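You operate a simulated robot arm through the tools that you are given. There is no shell and no other tool.

You are at the controls of a simulated two-armed robot. One attempt, no reset.

## Task
Filter the short jug's muddy water into the filter flask.
Fine: funnel on the flask first, jug back, pump till the funnel is dry, then open the vent knob. Set down upright: short jug.

Only the result counts: the job must be done as asked and must still hold three seconds after the hand-in. Knocking over, shifting, dropping, spilling or breaking anything else fails it.

## Robot
Two 7-joint arms with fingered hands on one trunk that stands fixed in place. Base frame: the origin is at the foot of the trunk, x ahead of it, y to its left, z up; the work surface is at about z = 61. Readings come in cm, rad, newtons and seconds.
The left shoulder is at [6, 17.7, 92.5], the right one opposite. With the tool pointing down near the work surface each hand reaches from about 38 to 96 cm from the base axis, measured 20 degrees to its own side. Payload 4 kg a hand.
Tool frame (each hand has its own): the origin (TCP) lies between the finger pads and is the grasp point; the fingertips stand 3.7 cm ahead of it; z points along the fingers, y is the line along which they close. The gripper opens to 12.4 cm; its body begins 4.3 cm behind the TCP. The gripper is a hand of 3 fingers: y runs from the thumb to the fingers, the wrist lies at [-1.5, -10.8, -20.2] in the tool frame, and closing takes about 1.5 s.
Orientation is that of the tool frame in the base frame, as [roll, pitch, yaw] about the fixed x, y, z axes, in that order (R = Rz(yaw) Ry(pitch) Rx(roll)). With the fingers straight down and the wrist toward the robot, the tool's x, y and z point along [0, 1, 0], [1, 0, 0] and [0, 0, -1] of the base frame.

## Interface
- The arms move only by the tool arm_command. It takes "left_rows", "right_rows" or both (then of equal length, played together; a hand with none holds still); each is a list of rows, each an object (a shift or turn left out is 0, a gripper value left out holds the last) with "slide": the shift along the tool's x, y, z in cm, a list of three; "turn": the turn, a rotation vector about the tool's x, y, z in rad, a list of three; "claw": the opening in per cent of the stroke, from 0 (shut) to 100 (fully open). In form: [{"slide": [dx, dy, dz], "turn": [rx, ry, rz], "claw": claw}, ...]. A call has 1 to 20 rows; each row shifts and turns the commanded pose from where the row before left it, along the tool's axes as they then stand. Each row takes 0.2 s and may step no farther than 5 cm and 0.15 rad from the row before; otherwise, or with a gripper value out of range, the whole call is refused. A pose out of reach is approached as far as the arm can. The call stops where the force on the tool passes 90 N (or 10 N more than at its start, if that is more) or the arm is blocked; 0.2 s more then pass. Each finger travels about 7.2 cm/s and halts on what it meets, pressing with about 23 N; the grip force reading is that of the motor and also rises with nothing between the fingers. The clock runs only during rows and for 0.2 s after the last one: add rows that do not move to give the fingers time. It gives the time, the measured TCP pose, the force on the tool (base axes), the opening and the grip force at its end, in the units of the frame above (readings bear some noise), with the torque about the TCP (base axes, N m) and any sound that the robot's microphone picked up.
- Cameras (640 x 400 px; columns grow to the right, rows downward): "scene" is now at [4.36, -4.49, 158.47]; the picture's right is [-0.53, -0.85, 0.00], its down [-0.51, 0.32, -0.80] and it looks along [0.68, -0.42, -0.61] (base axes); focal length 351 px, centre (320, 200). "left" rides on the left gripper at [-6.4, -7.6, -13.7] in its tool frame; the picture's right is [-0.84, -0.26, 0.48], its down [0.48, -0.76, 0.43] and it looks along [0.25, 0.60, 0.76] (tool axes); focal length 256 px, centre (320, 200). "right" rides on the right gripper at [6.4, -7.6, -13.6] in its tool frame; the picture's right is [-0.84, 0.26, -0.48], its down [-0.48, -0.76, 0.43] and it looks along [-0.26, 0.60, 0.76] (tool axes); focal length 256 px, centre (320, 200). There is no depth. A picture from a camera that has moved, and an enlarged one, comes with that camera's place and axes in the base frame and with its lens.
- grab_frame(camera): a new picture of that camera. It takes no simulated time.
- lift_body(by): slides the trunk up (or, below 0, down) by that many cm; the arms and the scene camera ride with it, the base frame stays. It gives what a move gives, with no picture.
- grasp_type(shape, hand): the hand has 3 fingers and takes this shape, open, in about a second: jaw (thumb against the fingers, like two jaws); tri (thumb and two fingers); tip (a fingertip pinch); poke (one finger out to press); point (the index stretched); flat (the hand flat); cup (the hand cupped); fist (a fist). The gripper value then closes the fingers along that shape, each until it touches; the sizes above hold for jaw. It gives what a move gives, with no picture.
- aim_head(pan, tilt): turns the head with the scene camera to pan (to the left, within 1.501 rad either way) and tilt (down, from -0.506 to 1.204), counted from straight ahead of the robot. It gives what a move gives.
- zoom(camera, box): a new picture of the part [left, top, right, bottom] of that camera's present view, enlarged. It takes no simulated time.
- hand_in(): hands the job in; it is judged then, once.

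Places have to be worked out from the pictures, the camera data and where the tool is seen. Open the grippers and draw the arms clear of the work before you hand the job in, unless the task says otherwise.

The tools are called after ">>>" as a command line: name --argument value ..., lists and objects as JSON in quotes. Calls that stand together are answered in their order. arm_command: Moves the arms, as the interface text tells. Its arguments: {"type":"object","properties":{"left_rows":{"type":"array"},"right_rows":{"type":"array"}},"required":[]} The other tools are called the same way: lift_body (by) moves the trunk up or down; grasp_type (shape, hand) gives the hand a shape; aim_head (pan, tilt) turns the head that bears the scene camera; grab_frame (camera) takes a picture; zoom (camera, box) takes an enlarged picture of a part of a camera's view; hand_in () hands the job in.

At the start:

```text
time: 0.0
left_ee_pos: [51.67, -3.98, 130.03]
left_tcp_rot: [-3.141, -0.001, 1.57]
left_wrist_force: [-1.0, -0.3, -1.1]
left_torque: [0.02, 0.03, -0.04]
left_gripper_width: 12.35
left_gripper_force: 0.1
left_shape: jaw
right_ee_pos: [34.2, -45.14, 124.91]
right_tcp_rot: [3.141, -0.002, 1.57]
right_wrist_force: [-0.3, -0.2, -0.2]
right_torque: [-0.02, 0.0, 0.0]
right_gripper_width: 12.37
right_gripper_force: 0.0
right_shape: jaw
trunk travel left (down, up): [-45.0, 14.0]
head pan, tilt (commanded): [-0.557, 0.651]
```

scene: 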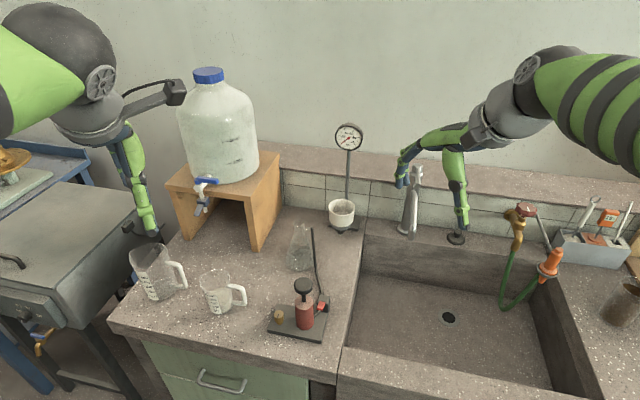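
right: 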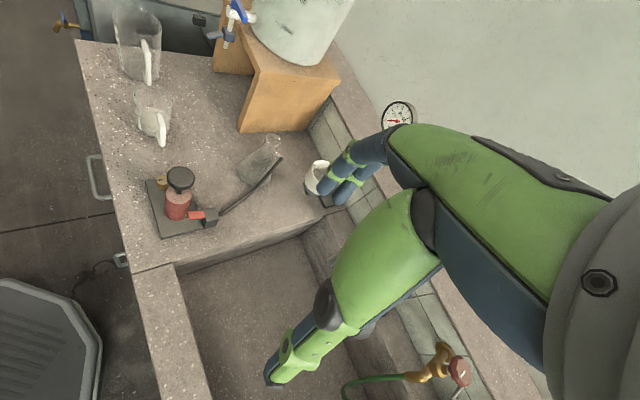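
left: 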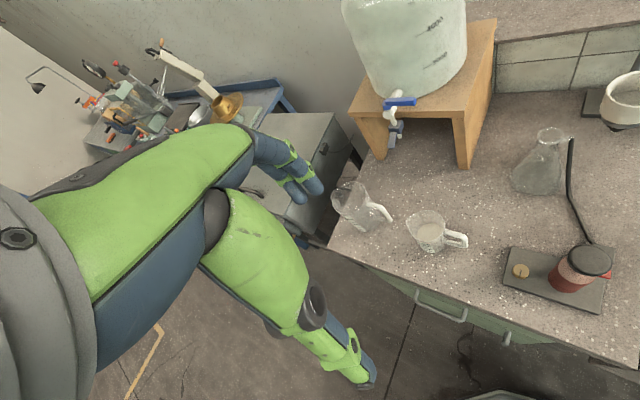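

I'll start by looking closely at the work area: two jugs, flask with a hose to a hand pump, a white funnel on a stand at the back.

>>> zoom --camera "scene" --box '[100, 200, 380, 375]'

>>> zoom --camera "scene" --box '[260, 110, 420, 290]'

>>> zoom --camera "right" --box '[80, 80, 400, 280]'

>>> zoom --camera "left" --box '[320, 70, 640, 330]'

```text
2.29 times, centred on (240, 288) of scene
camera zoom: at [4.36, -4.49, 158.47], right [-0.53, -0.85, 0.0], down [-0.51, 0.32, -0.8], along [0.68, -0.42, -0.61], focal length 802 px, centre (503, 0)
```

zoom: 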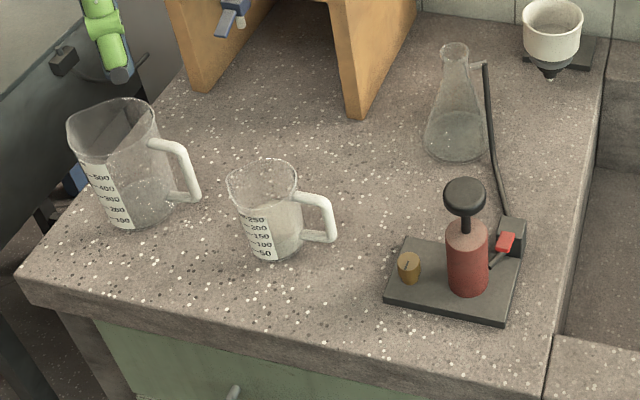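

```text
2.22 times, centred on (340, 200) of scene
camera zoom: at [4.36, -4.49, 158.47], right [-0.53, -0.85, 0.0], down [-0.51, 0.32, -0.8], along [0.68, -0.42, -0.61], focal length 780 px, centre (276, 200)
```

zoom: 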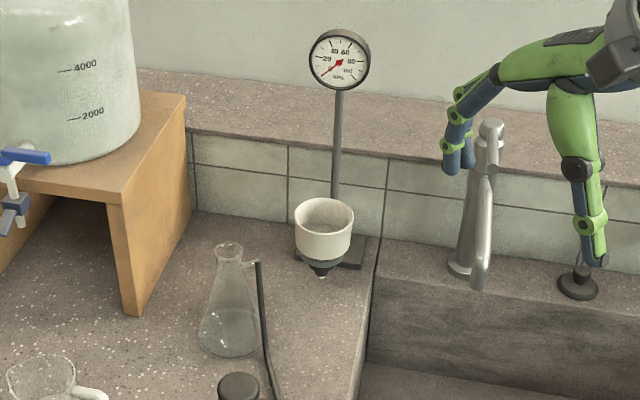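

```text
2.00 times, centred on (240, 180) of right
camera zoom: at [26.57, -38.91, 138.52], right [0.26, -0.84, 0.48], down [-0.76, -0.48, -0.43], along [0.6, -0.26, -0.76], focal length 512 px, centre (480, 240)
```

zoom: 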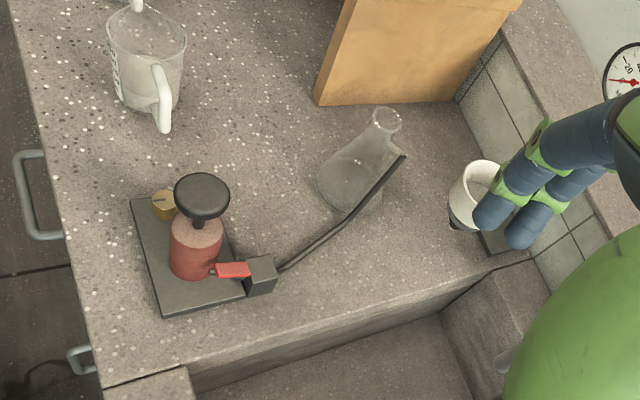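

```text
1.54 times, centred on (480, 200) of left
camera zoom: at [44.35, -10.4, 143.68], right [-0.26, -0.84, -0.48], down [-0.76, 0.48, -0.43], along [0.6, 0.25, -0.76], focal length 394 px, centre (74, 200)
```

zoom: 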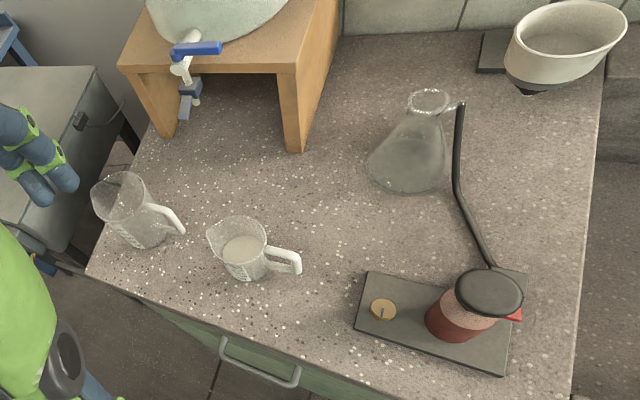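

Triangulating from the three cameras, the counter top seems nearer z≈78 than 61, so I will keep measuring rather than trust the number. I zoom harder on the pump, funnel, jug and hands.

>>> zoom --camera "scene" --box '[260, 270, 340, 345]'

>>> zoom --camera "left" --box '[490, 220, 630, 320]'

>>> zoom --camera "right" --box '[130, 150, 240, 245]'

>>> zoom --camera "scene" --box '[315, 180, 375, 245]'

>>> zoom --camera "left" --box '[500, 50, 640, 210]'

>>> zoom --camera "left" --box '[320, 170, 480, 270]'

```text
5.33 times, centred on (300, 308) of scene
camera zoom: at [4.36, -4.49, 158.47], right [-0.53, -0.85, 0.0], down [-0.51, 0.32, -0.8], along [0.68, -0.42, -0.61], focal length 1872 px, centre (427, -373)
```

zoom: 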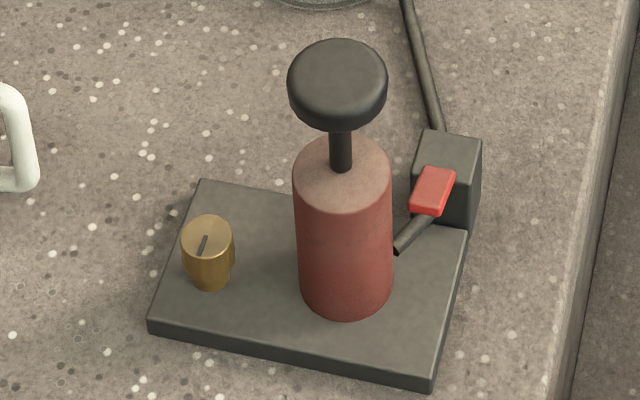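

```text
4.00 times, centred on (560, 270) of left
camera zoom: at [44.35, -10.4, 143.68], right [-0.26, -0.84, -0.48], down [-0.76, 0.48, -0.43], along [0.6, 0.25, -0.76], focal length 1024 px, centre (-640, -80)
```

zoom: 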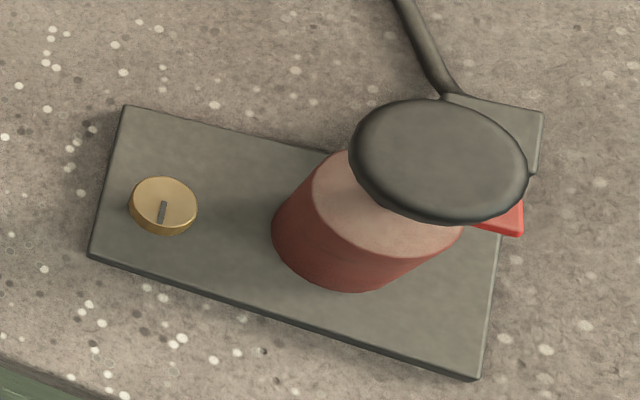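

```text
4.21 times, centred on (185, 198) of right
camera zoom: at [26.57, -38.91, 138.52], right [0.26, -0.84, 0.48], down [-0.76, -0.48, -0.43], along [0.6, -0.26, -0.76], focal length 1078 px, centre (888, 210)
```

zoom: 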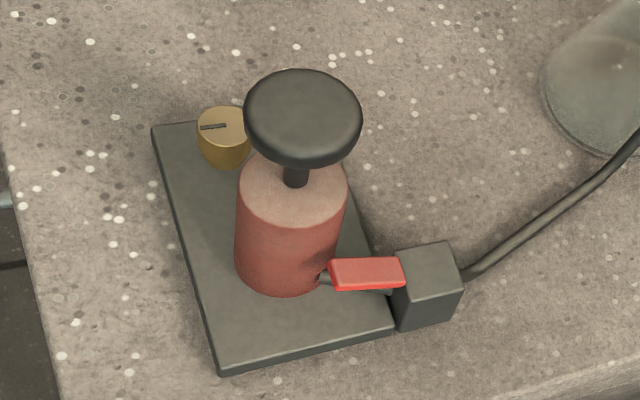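

```text
6.15 times, centred on (345, 212) of scene
camera zoom: at [4.36, -4.49, 158.47], right [-0.53, -0.85, 0.0], down [-0.51, 0.32, -0.8], along [0.68, -0.42, -0.61], focal length 2160 px, centre (166, 123)
```

zoom: 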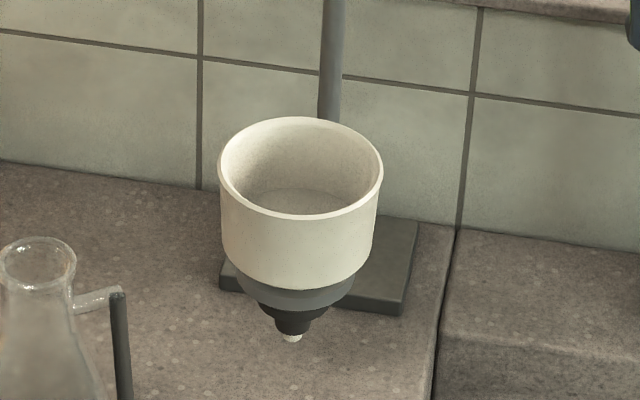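

```text
2.50 times, centred on (570, 130) of left
camera zoom: at [44.35, -10.4, 143.68], right [-0.26, -0.84, -0.48], down [-0.76, 0.48, -0.43], along [0.6, 0.25, -0.76], focal length 640 px, centre (-305, 375)
```

zoom: 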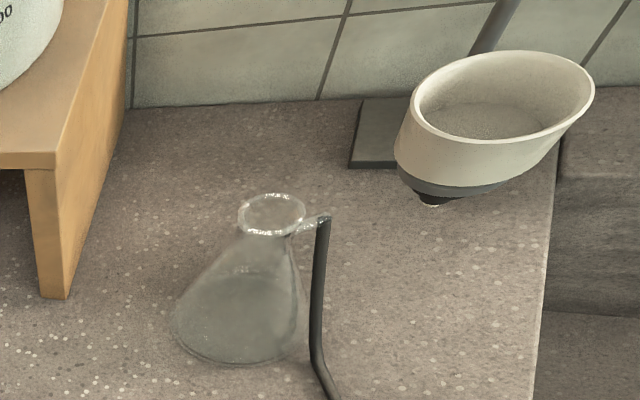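

```text
4.00 times, centred on (400, 220) of left
camera zoom: at [44.35, -10.4, 143.68], right [-0.26, -0.84, -0.48], down [-0.76, 0.48, -0.43], along [0.6, 0.25, -0.76], focal length 1024 px, centre (0, 120)
```

zoom: 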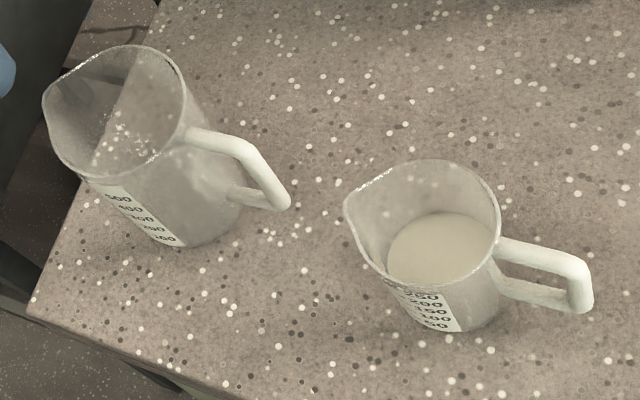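

The brass slotted knob on the pump plate looks like the vent, with the black plunger on the red cylinder. I look closely at both hands to see the finger geometry.

>>> zoom --camera "scene" --box '[390, 60, 550, 240]'

>>> zoom --camera "scene" --box '[40, 60, 220, 240]'

>>> grab_frame --camera "right"

```text
2.22 times, centred on (470, 150) of scene
camera zoom: at [4.36, -4.49, 158.47], right [-0.53, -0.85, 0.0], down [-0.51, 0.32, -0.8], along [0.68, -0.42, -0.61], focal length 780 px, centre (-13, 311)
```

zoom: 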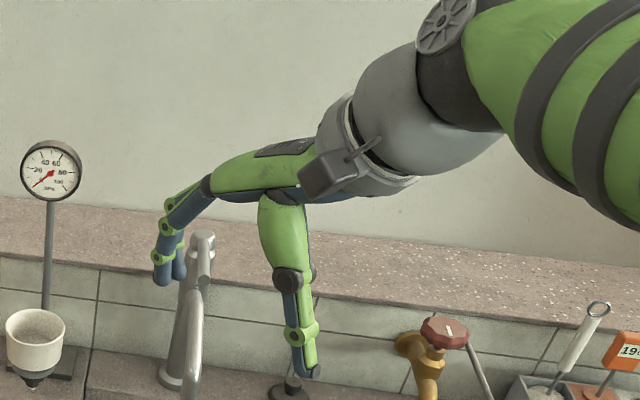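

```text
2.22 times, centred on (130, 150) of scene
camera zoom: at [4.36, -4.49, 158.47], right [-0.53, -0.85, 0.0], down [-0.51, 0.32, -0.8], along [0.68, -0.42, -0.61], focal length 780 px, centre (742, 311)
```

zoom: 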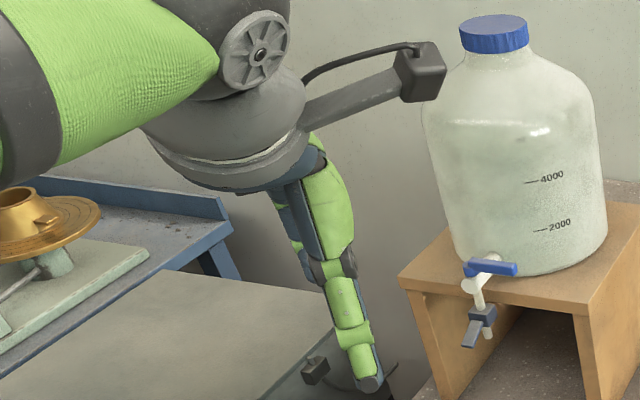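

```text
taken
camera right: at [26.57, -38.91, 138.52], right [0.26, -0.84, 0.48], down [-0.76, -0.48, -0.43], along [0.6, -0.26, -0.76], focal length 256 px, centre (320, 200)
```

right: 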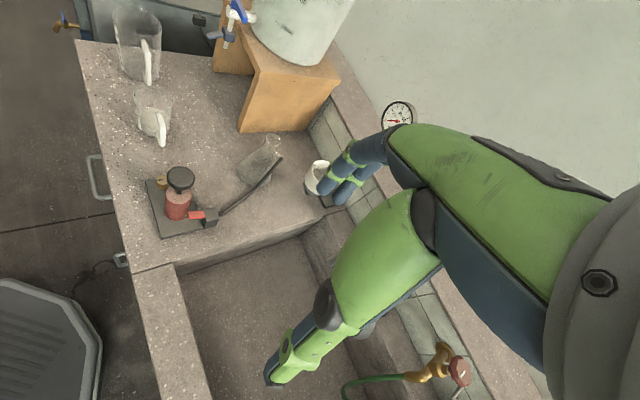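

Frame summary so far: jug ≈(67,-12), flask ≈(71,-39), funnel ≈(71,-53.5), pump plunger ≈(50,-29, top z≈95). I move the right hand closer, still high, to get a nearer camera view of the funnel and flask.

>>> arm_command --right_rows '[{"slide": [-0.5, 2.6, 2.0]}, {"slide": [-0.5, 2.6, 2.0]}, {"slide": [-0.5, 2.6, 2.0]}, {"slide": [-0.5, 2.6, 2.0]}, {"slide": [-0.5, 2.6, 2.0]}, {"slide": [-0.5, 2.6, 2.0]}]'

>>> grab_frame --camera "right"

>>> grab_frame --camera "scene"

```text
time: 1.4
left_ee_pos: [51.91, -4.07, 129.96]
left_tcp_rot: [-3.14, 0.0, 1.571]
left_wrist_force: [0.8, -0.7, 0.0]
left_torque: [0.03, 0.03, 0.02]
left_gripper_width: 12.35
left_gripper_force: 0.0
left_shape: jaw
right_ee_pos: [49.93, -47.76, 112.69]
right_tcp_rot: [3.141, 0.002, 1.572]
right_wrist_force: [0.3, -0.8, -0.3]
right_torque: [0.0, 0.0, 0.0]
right_gripper_width: 12.36
right_gripper_force: 0.2
right_shape: jaw
trunk travel left (down, up): [-45.0, 14.0]
head pan, tilt (commanded): [-0.557, 0.651]
```

```text
taken
camera right: at [42.31, -41.71, 126.32], right [0.26, -0.84, 0.48], down [-0.76, -0.48, -0.43], along [0.6, -0.26, -0.76], focal length 256 px, centre (320, 200)
```

right: 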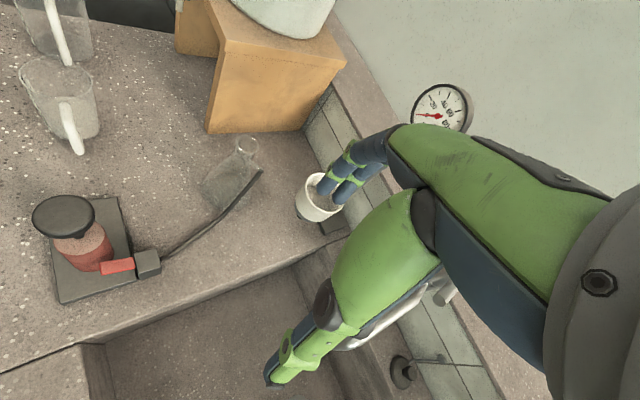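

```text
taken
camera scene: at [4.46, -4.53, 158.47], right [-0.53, -0.85, 0.0], down [-0.51, 0.32, -0.8], along [0.68, -0.42, -0.61], focal length 351 px, centre (320, 200)
```

scene: 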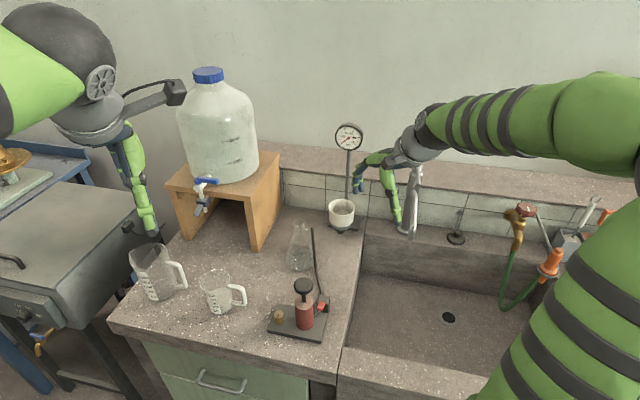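

The arm tracks well. I zoom into the new right-camera view around flask and funnel for better triangulation.

>>> zoom --camera "right" --box '[180, 120, 380, 245]'

>>> zoom --camera "scene" --box '[270, 180, 390, 280]'

>>> zoom --camera "scene" --box '[330, 110, 430, 250]'

```text
3.20 times, centred on (280, 182) of right
camera zoom: at [42.31, -41.71, 126.32], right [0.26, -0.84, 0.48], down [-0.76, -0.48, -0.43], along [0.6, -0.26, -0.76], focal length 819 px, centre (448, 256)
```

zoom: 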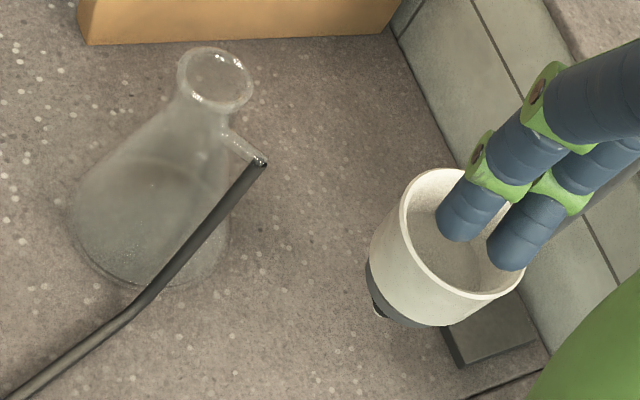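

```text
4.00 times, centred on (330, 230) of scene
camera zoom: at [4.46, -4.53, 158.47], right [-0.53, -0.85, 0.0], down [-0.51, 0.32, -0.8], along [0.68, -0.42, -0.61], focal length 1404 px, centre (280, 80)
```

zoom: 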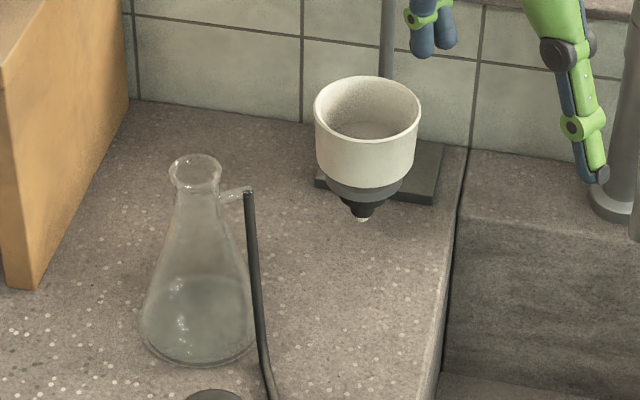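

```text
2.86 times, centred on (380, 180) of scene
camera zoom: at [4.46, -4.53, 158.47], right [-0.53, -0.85, 0.0], down [-0.51, 0.32, -0.8], along [0.68, -0.42, -0.61], focal length 1003 px, centre (149, 257)
```

zoom: 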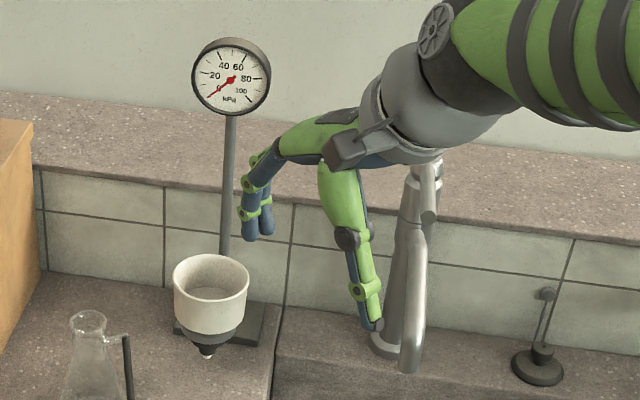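

Triangulation gives: funnel rim centre (71.5,-54.0,92.3), cup Ø≈8 and ~4 tall, stem tip z≈81; flask mouth (70.1,-38.4,94.2); gauge just behind the funnel at z≈110–118. I rotate the right hand so it closes along the counter's length and leans back toward the robot to stay clear of the gauge.

>>> arm_command --right_rows '[{"turn": [0, 0, -0.1446]}, {"turn": [0, 0, -0.1446]}, {"turn": [0, 0, -0.1446]}, {"turn": [0, 0, -0.1446]}, {"turn": [0, 0, -0.1446]}, {"turn": [0, 0, -0.1446]}, {"turn": [0, 0, -0.1446]}, {"turn": [0, -0.15, 0]}, {"turn": [0, -0.15, 0]}, {"turn": [0, -0.15, 0]}, {}]'

>>> grab_frame --camera "scene"

```text
time: 3.8
left_ee_pos: [51.98, -3.97, 130.06]
left_tcp_rot: [3.142, 0.0, 1.571]
left_wrist_force: [0.1, 0.0, -0.6]
left_torque: [0.01, -0.01, 0.02]
left_gripper_width: 12.35
left_gripper_force: 0.1
left_shape: jaw
right_ee_pos: [49.8, -48.21, 112.87]
right_tcp_rot: [-3.141, 0.45, 2.584]
right_wrist_force: [0.0, -0.8, -0.2]
right_torque: [0.0, -0.01, 0.04]
right_gripper_width: 12.36
right_gripper_force: 0.0
right_shape: jaw
trunk travel left (down, up): [-45.0, 14.0]
head pan, tilt (commanded): [-0.557, 0.651]
```

```text
taken
camera scene: at [4.4, -4.51, 158.47], right [-0.53, -0.85, 0.0], down [-0.51, 0.32, -0.8], along [0.68, -0.42, -0.61], focal length 351 px, centre (320, 200)
```

scene: 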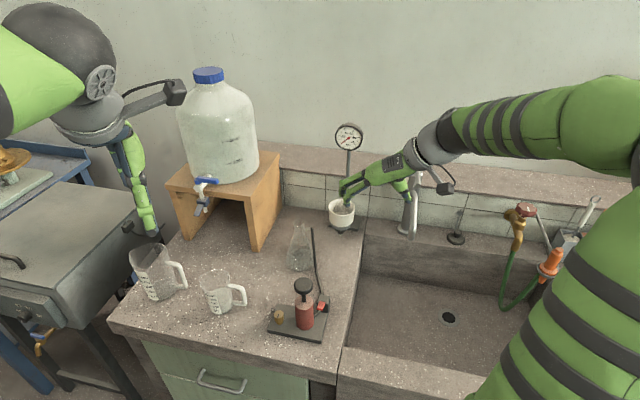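

Orientation reached as intended. Now I slide to hover above the funnel at z≈104.5.

>>> arm_command --right_rows '[{"slide": [-1.97, 0.795, 2.1]}, {"slide": [-1.97, 0.795, 2.1]}, {"slide": [-1.97, 0.795, 2.1]}, {"slide": [-1.97, 0.795, 2.1]}, {"slide": [-1.97, 0.795, 2.1]}, {"slide": [-1.97, 0.795, 2.1]}, {"slide": [-1.97, 0.795, 2.1]}, {"slide": [-1.97, 0.795, 2.1]}, {}]'

>>> zoom --camera "scene" --box '[270, 100, 430, 280]'

>>> grab_frame --camera "right"

>>> grab_frame --camera "left"

```text
time: 5.8
left_ee_pos: [51.73, -4.02, 129.93]
left_tcp_rot: [3.141, 0.001, 1.569]
left_wrist_force: [-0.8, -0.1, -0.4]
left_torque: [0.0, 0.0, 0.0]
left_gripper_width: 12.35
left_gripper_force: 0.1
left_shape: jaw
right_ee_pos: [71.5, -54.07, 104.56]
right_tcp_rot: [3.141, 0.449, 2.581]
right_wrist_force: [0.3, 0.2, -0.6]
right_torque: [-0.02, -0.02, 0.02]
right_gripper_width: 12.36
right_gripper_force: 0.1
right_shape: jaw
trunk travel left (down, up): [-45.0, 14.0]
head pan, tilt (commanded): [-0.557, 0.651]
```

```text
2.22 times, centred on (350, 190) of scene
camera zoom: at [4.34, -4.47, 158.47], right [-0.53, -0.85, 0.0], down [-0.51, 0.32, -0.8], along [0.68, -0.42, -0.61], focal length 780 px, centre (253, 222)
```

zoom: 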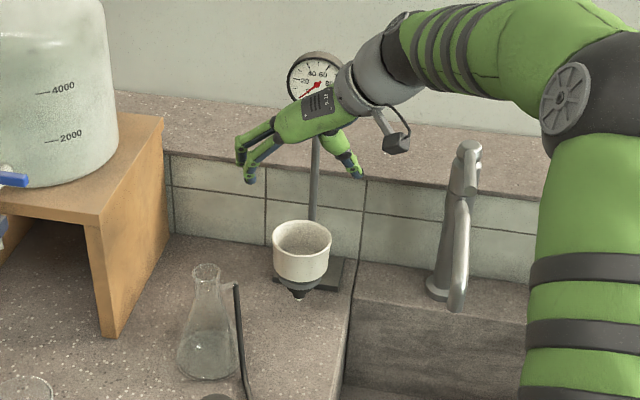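

```text
taken
camera right: at [57.42, -54.44, 114.14], right [0.6, -0.07, 0.8], down [0.13, -0.98, -0.18], along [0.79, 0.21, -0.57], focal length 256 px, centre (320, 200)
```

right: 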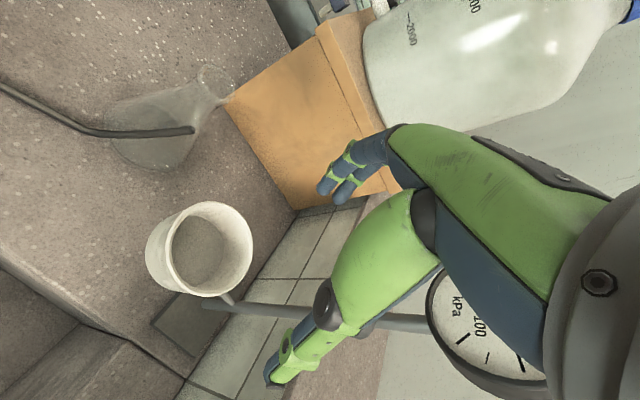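

```text
taken
camera left: at [44.32, -10.39, 143.7], right [-0.26, -0.84, -0.48], down [-0.76, 0.48, -0.43], along [0.6, 0.25, -0.76], focal length 256 px, centre (320, 200)
```

left: 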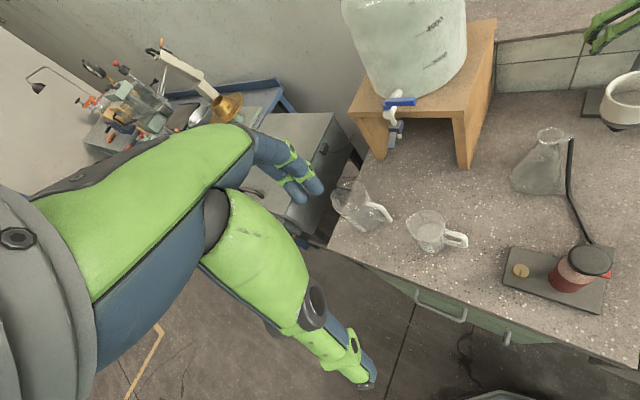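

By the scene camera the TCP is right above the funnel; I check with an enlarged right-hand view for depth along that ray.

>>> zoom --camera "right" --box '[120, 180, 280, 320]'

>>> zoom --camera "right" --box '[80, 40, 280, 180]'

>>> zoom --camera "left" --box '[560, 0, 640, 150]'

```text
2.86 times, centred on (200, 250) of right
camera zoom: at [57.42, -54.44, 114.14], right [0.6, -0.07, 0.8], down [0.13, -0.98, -0.18], along [0.79, 0.21, -0.57], focal length 731 px, centre (663, 57)
```

zoom: 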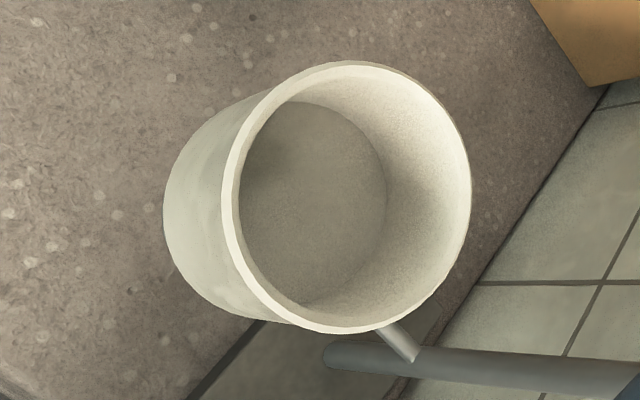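

```text
2.86 times, centred on (180, 110) of right
camera zoom: at [57.42, -54.44, 114.14], right [0.6, -0.07, 0.8], down [0.13, -0.98, -0.18], along [0.79, 0.21, -0.57], focal length 731 px, centre (720, 457)
```

zoom: 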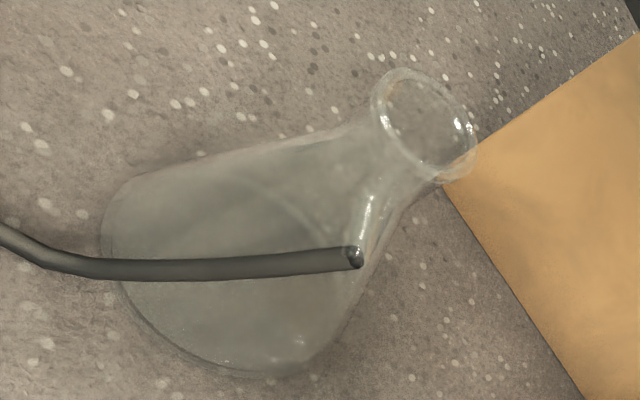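

```text
2.67 times, centred on (600, 75) of left
camera zoom: at [44.32, -10.39, 143.7], right [-0.26, -0.84, -0.48], down [-0.76, 0.48, -0.43], along [0.6, 0.25, -0.76], focal length 683 px, centre (-427, 533)
```

zoom: 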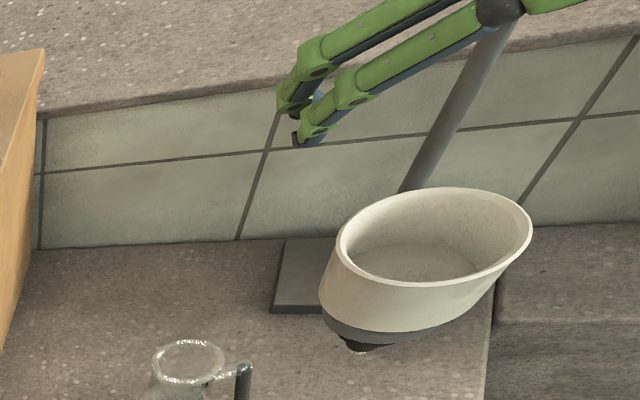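

A rod from the pole carries the funnel's ring; averaged position is about (71.0,-53.9). I lower to z≈91.2 with the hand open.

>>> arm_command --right_rows '[{"slide": [1.042, -0.026, 1.968]}, {"slide": [1.042, -0.026, 1.968]}, {"slide": [1.042, -0.026, 1.968]}, {"slide": [1.042, -0.026, 1.968]}, {"slide": [1.042, -0.026, 1.968]}, {"slide": [1.042, -0.026, 1.968]}, {}]'

>>> zoom --camera "scene" --box '[290, 140, 410, 260]'

>>> grab_frame --camera "right"

>>> zoom --camera "left" --box '[540, 0, 640, 150]'

```text
time: 7.4
left_ee_pos: [51.8, -3.99, 129.99]
left_tcp_rot: [3.141, 0.002, 1.57]
left_wrist_force: [0.6, 0.2, 0.1]
left_torque: [-0.01, -0.01, 0.03]
left_gripper_width: 12.36
left_gripper_force: 0.1
left_shape: jaw
right_ee_pos: [70.82, -54.18, 91.33]
right_tcp_rot: [3.141, 0.451, 2.581]
right_wrist_force: [-1.0, -0.8, -0.1]
right_torque: [-0.04, -0.03, 0.02]
right_gripper_width: 12.34
right_gripper_force: 0.1
right_shape: jaw
trunk travel left (down, up): [-45.0, 14.0]
head pan, tilt (commanded): [-0.557, 0.651]
```

```text
3.33 times, centred on (350, 200) of scene
camera zoom: at [4.37, -4.49, 158.47], right [-0.53, -0.85, 0.0], down [-0.51, 0.32, -0.8], along [0.68, -0.42, -0.61], focal length 1170 px, centre (220, 200)
```

zoom: 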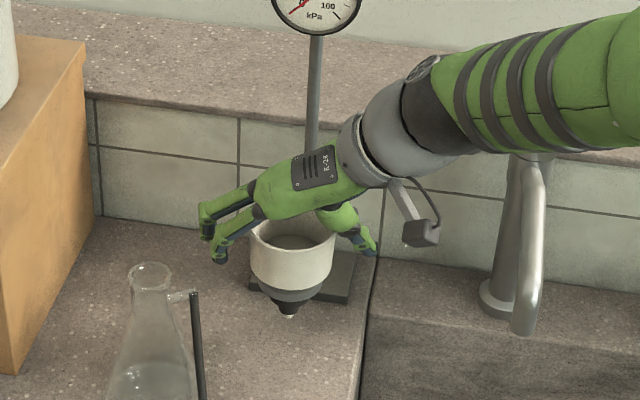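

```text
taken
camera right: at [56.84, -54.56, 100.81], right [0.6, -0.07, 0.8], down [0.13, -0.98, -0.18], along [0.79, 0.21, -0.57], focal length 256 px, centre (320, 200)
```

right: 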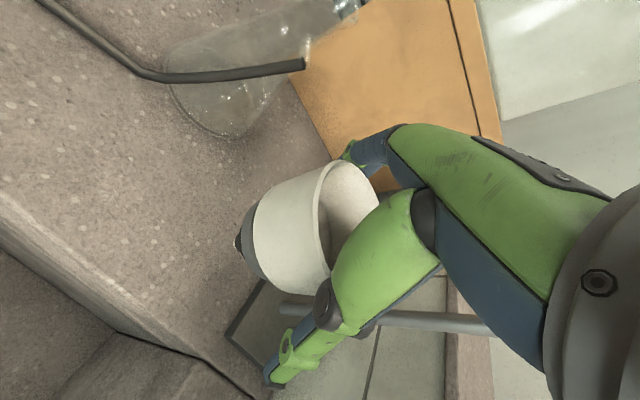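

```text
2.67 times, centred on (590, 75) of left
camera zoom: at [44.36, -10.4, 143.68], right [-0.26, -0.84, -0.48], down [-0.76, 0.48, -0.43], along [0.6, 0.25, -0.76], focal length 683 px, centre (-400, 533)
```

zoom: 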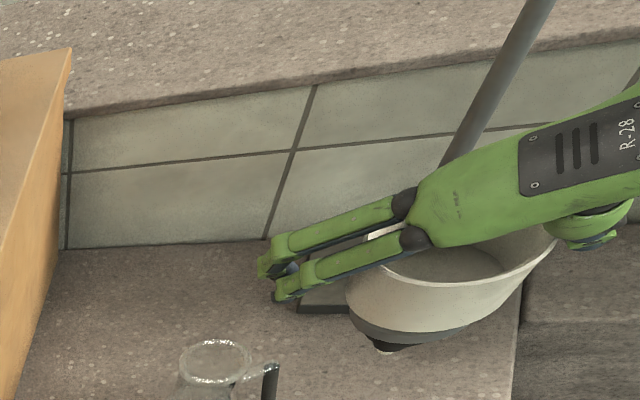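

The hand straddles the cup; it sits about half a centimetre toward the fingers' side, so I shift +0.6 along y and then close gently on the cup.

>>> arm_command --right_rows '[{"slide": [0, 0.6, 0]}, {"claw": 85}, {"claw": 75}, {"claw": 70}, {}, {}]'

>>> zoom --camera "scene" --box '[290, 140, 410, 260]'

>>> grab_frame --camera "right"

```text
time: 8.8
left_ee_pos: [51.72, -3.89, 130.08]
left_tcp_rot: [3.14, 0.0, 1.57]
left_wrist_force: [-0.3, -0.2, 0.8]
left_torque: [0.0, -0.03, 0.0]
left_gripper_width: 12.39
left_gripper_force: 0.0
left_shape: jaw
right_ee_pos: [71.07, -53.44, 91.61]
right_tcp_rot: [3.138, 0.453, 2.584]
right_wrist_force: [-0.8, -10.8, 28.7]
right_torque: [0.31, 0.09, 0.03]
right_gripper_width: 7.34
right_gripper_force: 22.6
right_shape: jaw
trunk travel left (down, up): [-45.0, 14.0]
head pan, tilt (commanded): [-0.557, 0.651]
```

```text
3.33 times, centred on (350, 200) of scene
camera zoom: at [4.11, -4.41, 158.47], right [-0.53, -0.85, 0.0], down [-0.51, 0.32, -0.8], along [0.68, -0.42, -0.6], focal length 1170 px, centre (220, 200)
```

zoom: 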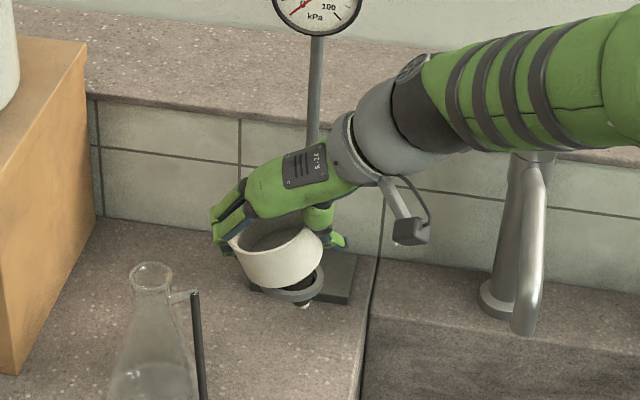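

```text
taken
camera right: at [57.2, -53.82, 101.08], right [0.59, -0.07, 0.8], down [0.13, -0.97, -0.18], along [0.79, 0.21, -0.57], focal length 256 px, centre (320, 200)
```

right: 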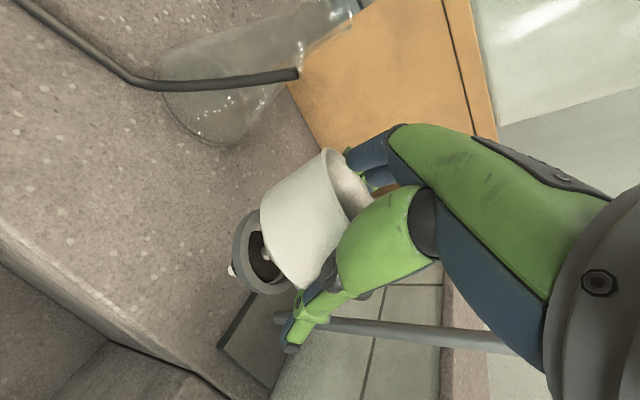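

The cup tilted in its ring as the fingers closed, and there's an upward force of ~29 N. I open again and check whether it settles back.

>>> arm_command --right_rows '[{"claw": 78}, {"claw": 84}, {"claw": 92}, {"claw": 100}, {}, {}]'

>>> zoom --camera "scene" --box '[290, 140, 410, 260]'

>>> grab_frame --camera "right"

>>> zoom --camera "left" --box '[560, 20, 640, 140]'

```text
time: 10.2
left_ee_pos: [51.91, -4.01, 130.0]
left_tcp_rot: [-3.14, -0.001, 1.571]
left_wrist_force: [-0.3, 0.1, 0.4]
left_torque: [-0.01, 0.01, -0.03]
left_gripper_width: 12.34
left_gripper_force: 0.0
left_shape: jaw
right_ee_pos: [71.13, -53.59, 91.27]
right_tcp_rot: [-3.14, 0.446, 2.583]
right_wrist_force: [0.0, -0.5, -0.2]
right_torque: [-0.01, -0.03, 0.01]
right_gripper_width: 12.4
right_gripper_force: 0.0
right_shape: jaw
trunk travel left (down, up): [-45.0, 14.0]
head pan, tilt (commanded): [-0.557, 0.651]
```

```text
3.33 times, centred on (350, 200) of scene
camera zoom: at [4.37, -4.5, 158.47], right [-0.53, -0.85, 0.0], down [-0.51, 0.32, -0.8], along [0.68, -0.42, -0.61], focal length 1170 px, centre (220, 200)
```

zoom: 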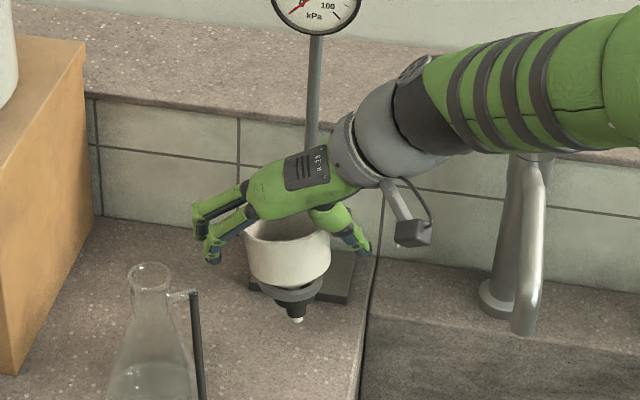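

```text
taken
camera right: at [57.16, -54.06, 100.8], right [0.6, -0.07, 0.8], down [0.13, -0.98, -0.18], along [0.79, 0.21, -0.57], focal length 256 px, centre (320, 200)
```

right: 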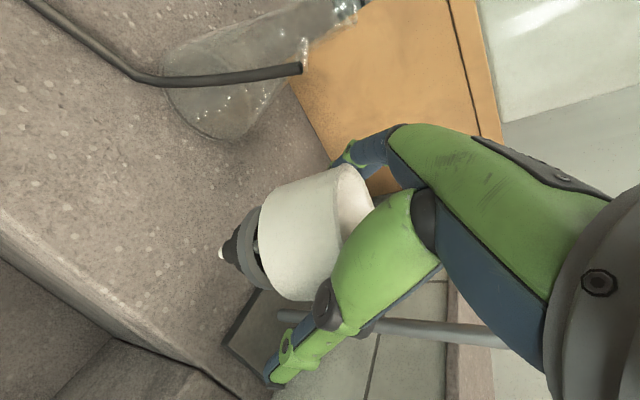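

```text
3.33 times, centred on (600, 80) of left
camera zoom: at [44.36, -10.41, 143.68], right [-0.26, -0.84, -0.48], down [-0.76, 0.48, -0.43], along [0.6, 0.25, -0.76], focal length 853 px, centre (-613, 600)
```

zoom: 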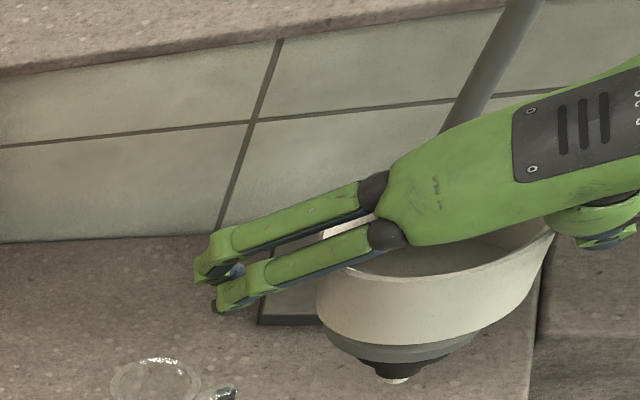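

The funnel dropped back into its ring, leaning slightly. The fingertips were at ring height (z≈87.7) and caught the fixed ring, so I raise 1.8 cm to grip only the white cup.

>>> arm_command --right_rows '[{"slide": [-0.39, 0, -0.81]}, {"slide": [-0.39, 0, -0.81]}, {}]'

>>> zoom --camera "scene" --box '[310, 170, 390, 250]'

>>> zoom --camera "right" --box '[200, 130, 420, 390]'

```text
time: 11.0
left_ee_pos: [51.87, -4.03, 129.97]
left_tcp_rot: [3.14, 0.001, 1.57]
left_wrist_force: [-0.5, 0.2, -0.4]
left_torque: [0.0, -0.01, 0.01]
left_gripper_width: 12.34
left_gripper_force: 0.0
left_shape: jaw
right_ee_pos: [71.12, -53.52, 93.04]
right_tcp_rot: [-3.14, 0.451, 2.581]
right_wrist_force: [0.5, -0.8, 0.7]
right_torque: [-0.05, 0.0, -0.01]
right_gripper_width: 12.36
right_gripper_force: 0.2
right_shape: jaw
trunk travel left (down, up): [-45.0, 14.0]
head pan, tilt (commanded): [-0.557, 0.651]
```

```text
5.00 times, centred on (350, 210) of scene
camera zoom: at [4.38, -4.51, 158.47], right [-0.53, -0.85, 0.0], down [-0.51, 0.32, -0.8], along [0.68, -0.42, -0.61], focal length 1755 px, centre (170, 150)
```

zoom: 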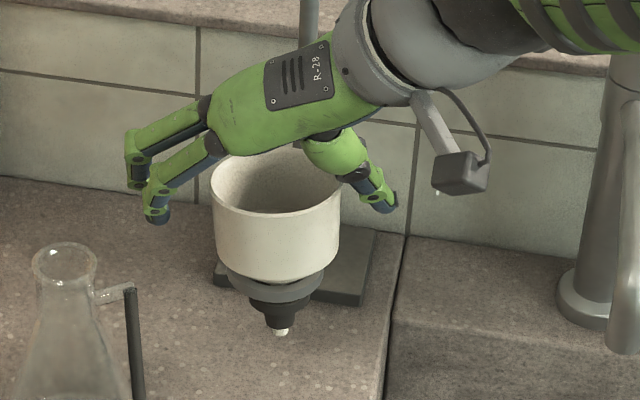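

```text
1.54 times, centred on (310, 260) of right
camera zoom: at [57.15, -53.85, 102.61], right [0.6, -0.07, 0.8], down [0.12, -0.98, -0.18], along [0.79, 0.21, -0.57], focal length 394 px, centre (335, 108)
```

zoom: 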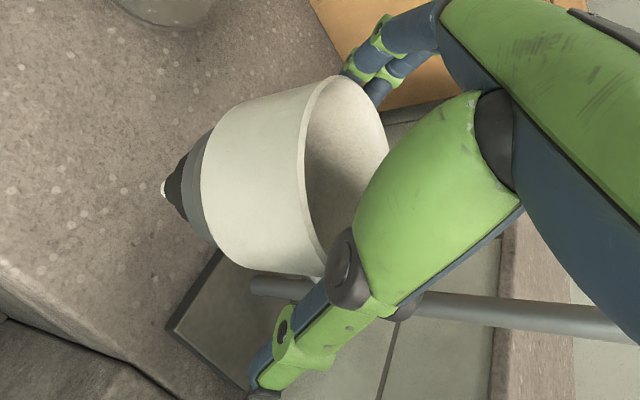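

Cup is nearly centred (about 0.5 cm nearer the robot than the TCP). I nudge back a little and close gradually.

>>> arm_command --right_rows '[{"slide": [0.36, 0.15, -0.17]}, {"claw": 90}, {"claw": 80}, {"claw": 72}, {"claw": 66}, {}, {}]'

>>> zoom --camera "scene" --box '[310, 170, 390, 250]'

>>> zoom --camera "right" --box '[200, 130, 420, 390]'

```text
time: 12.6
left_ee_pos: [51.61, -3.92, 130.11]
left_tcp_rot: [3.137, 0.0, 1.572]
left_wrist_force: [-0.1, -0.6, -0.4]
left_torque: [0.02, 0.02, 0.0]
left_gripper_width: 12.35
left_gripper_force: 0.1
left_shape: jaw
right_ee_pos: [70.77, -53.43, 93.3]
right_tcp_rot: [3.141, 0.455, 2.579]
right_wrist_force: [-12.5, -19.2, 31.9]
right_torque: [-0.33, 0.5, 0.14]
right_gripper_width: 8.6
right_gripper_force: 0.1
right_shape: jaw
trunk travel left (down, up): [-45.0, 14.0]
head pan, tilt (commanded): [-0.557, 0.651]
```

```text
5.00 times, centred on (350, 210) of scene
camera zoom: at [3.98, -4.49, 158.5], right [-0.53, -0.85, 0.0], down [-0.51, 0.32, -0.8], along [0.68, -0.42, -0.6], focal length 1755 px, centre (170, 150)
```

zoom: 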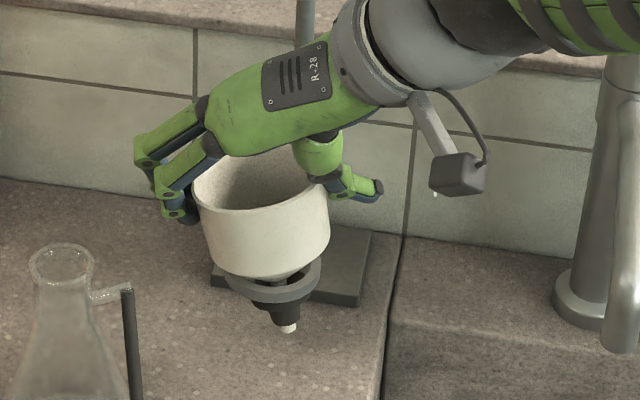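

```text
1.54 times, centred on (310, 260) of right
camera zoom: at [56.77, -53.65, 102.88], right [0.59, -0.07, 0.8], down [0.12, -0.98, -0.18], along [0.8, 0.21, -0.57], focal length 394 px, centre (335, 108)
```

zoom: 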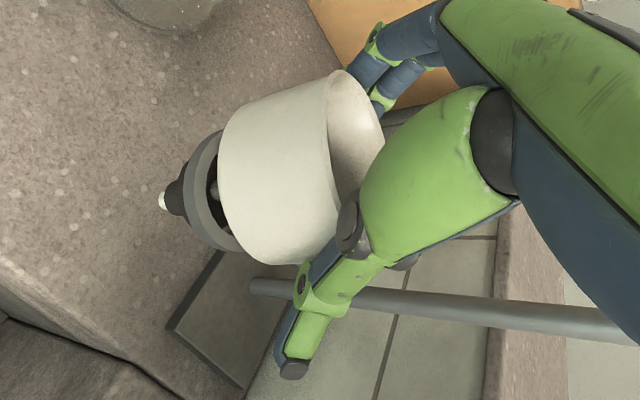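

The thumb's middle joint is catching the cup rim and jamming it. I open, back off upward, and will study the hand shapes before retrying.

>>> arm_command --right_rows '[{"claw": 75}, {"claw": 85}, {"claw": 100}, {}, {}, {"slide": [-0.87, 0, -1.8]}, {"slide": [-0.87, 0, -1.8]}, {"slide": [-0.87, 0, -1.8]}, {"slide": [-0.87, 0, -1.8]}, {"slide": [-0.87, 0, -1.8]}, {}]'

>>> zoom --camera "scene" --box '[290, 100, 410, 250]'

>>> zoom --camera "left" --box '[500, 0, 640, 150]'

>>> grab_frame --camera "right"

```text
time: 15.0
left_ee_pos: [51.91, -3.97, 129.91]
left_tcp_rot: [3.14, -0.001, 1.57]
left_wrist_force: [-0.5, 0.4, -0.1]
left_torque: [-0.02, 0.0, -0.01]
left_gripper_width: 12.35
left_gripper_force: 0.0
left_shape: jaw
right_ee_pos: [70.91, -53.2, 102.72]
right_tcp_rot: [-3.141, 0.451, 2.581]
right_wrist_force: [-0.7, -0.2, 0.3]
right_torque: [0.0, 0.02, 0.01]
right_gripper_width: 12.36
right_gripper_force: 0.1
right_shape: jaw
trunk travel left (down, up): [-45.0, 14.0]
head pan, tilt (commanded): [-0.557, 0.651]
```

```text
2.67 times, centred on (350, 175) of scene
camera zoom: at [4.38, -4.51, 158.47], right [-0.53, -0.85, 0.0], down [-0.51, 0.32, -0.8], along [0.68, -0.42, -0.61], focal length 936 px, centre (240, 267)
```

zoom: 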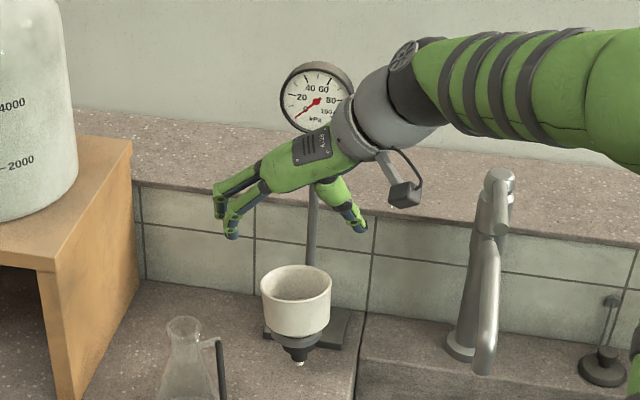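

```text
2.67 times, centred on (570, 75) of left
camera zoom: at [44.37, -10.42, 143.67], right [-0.26, -0.84, -0.48], down [-0.76, 0.48, -0.43], along [0.6, 0.25, -0.76], focal length 683 px, centre (-347, 533)
```

zoom: 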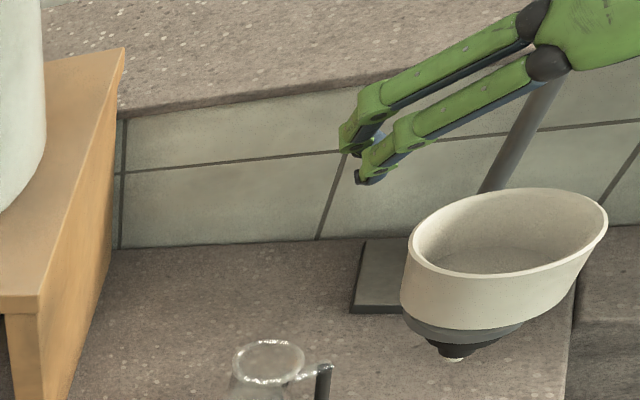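

```text
taken
camera right: at [56.92, -53.56, 112.32], right [0.6, -0.07, 0.8], down [0.13, -0.98, -0.18], along [0.79, 0.21, -0.57], focal length 256 px, centre (320, 200)
```

right: 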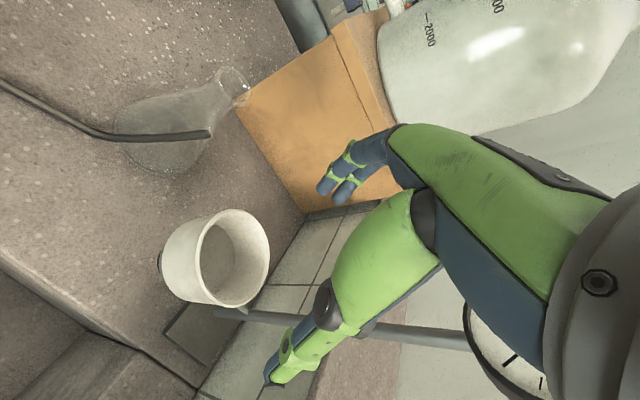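

The funnel is still in its ring. I'll study the jaw geometry on the free left hand: turn it side-on to the head camera and look.

>>> arm_command --left_rows '[{"turn": [0, 0, 0.1428]}, {"turn": [0, 0, 0.1428]}, {"turn": [0, 0, 0.1428]}, {"turn": [0, 0, 0.1428]}, {"turn": [0, 0, 0.1428]}, {"turn": [0, 0, 0.1428]}, {"turn": [0, 0, 0.1428]}, {"turn": [0, 0, 0.1428]}, {"turn": [0, 0, 0.1428]}, {"turn": [0, 0, 0.1428]}, {"turn": [0, 0, 0.1428]}]'

>>> aim_head --pan 0.0 --tilt 0.5

>>> grab_frame --camera "scene"

```text
time: 17.4
left_ee_pos: [51.81, -3.88, 129.95]
left_tcp_rot: [3.141, 0.0, -0.003]
left_wrist_force: [-0.3, 0.4, 0.2]
left_torque: [-0.02, 0.03, -0.04]
left_gripper_width: 12.35
left_gripper_force: 0.2
left_shape: jaw
right_ee_pos: [70.92, -53.27, 102.58]
right_tcp_rot: [3.141, 0.448, 2.582]
right_wrist_force: [-0.4, -0.1, 0.0]
right_torque: [0.03, 0.0, -0.03]
right_gripper_width: 12.35
right_gripper_force: 0.1
right_shape: jaw
trunk travel left (down, up): [-45.0, 14.0]
head pan, tilt (commanded): [-0.557, 0.651]
```

```text
time: 18.4
left_ee_pos: [51.83, -3.98, 129.96]
left_tcp_rot: [3.141, 0.0, -0.001]
left_wrist_force: [-0.2, 0.4, 0.0]
left_torque: [-0.01, -0.01, -0.01]
left_gripper_width: 12.39
left_gripper_force: 0.2
left_shape: jaw
right_ee_pos: [70.85, -53.27, 102.87]
right_tcp_rot: [3.141, 0.45, 2.58]
right_wrist_force: [0.5, -0.4, -0.4]
right_torque: [-0.02, 0.03, 0.01]
right_gripper_width: 12.35
right_gripper_force: 0.0
right_shape: jaw
trunk travel left (down, up): [-45.0, 14.0]
head pan, tilt (commanded): [0.0, 0.499]
```

```text
taken
camera scene: at [6.11, 0.08, 159.81], right [0.0, -1.0, 0.0], down [-0.48, 0.0, -0.88], along [0.88, 0.0, -0.48], focal length 351 px, centre (320, 200)
```

scene: 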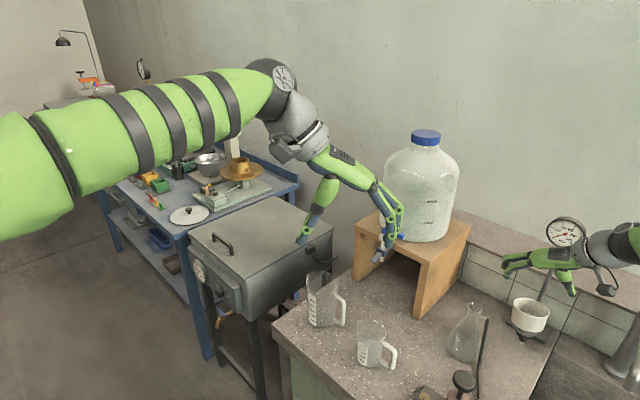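

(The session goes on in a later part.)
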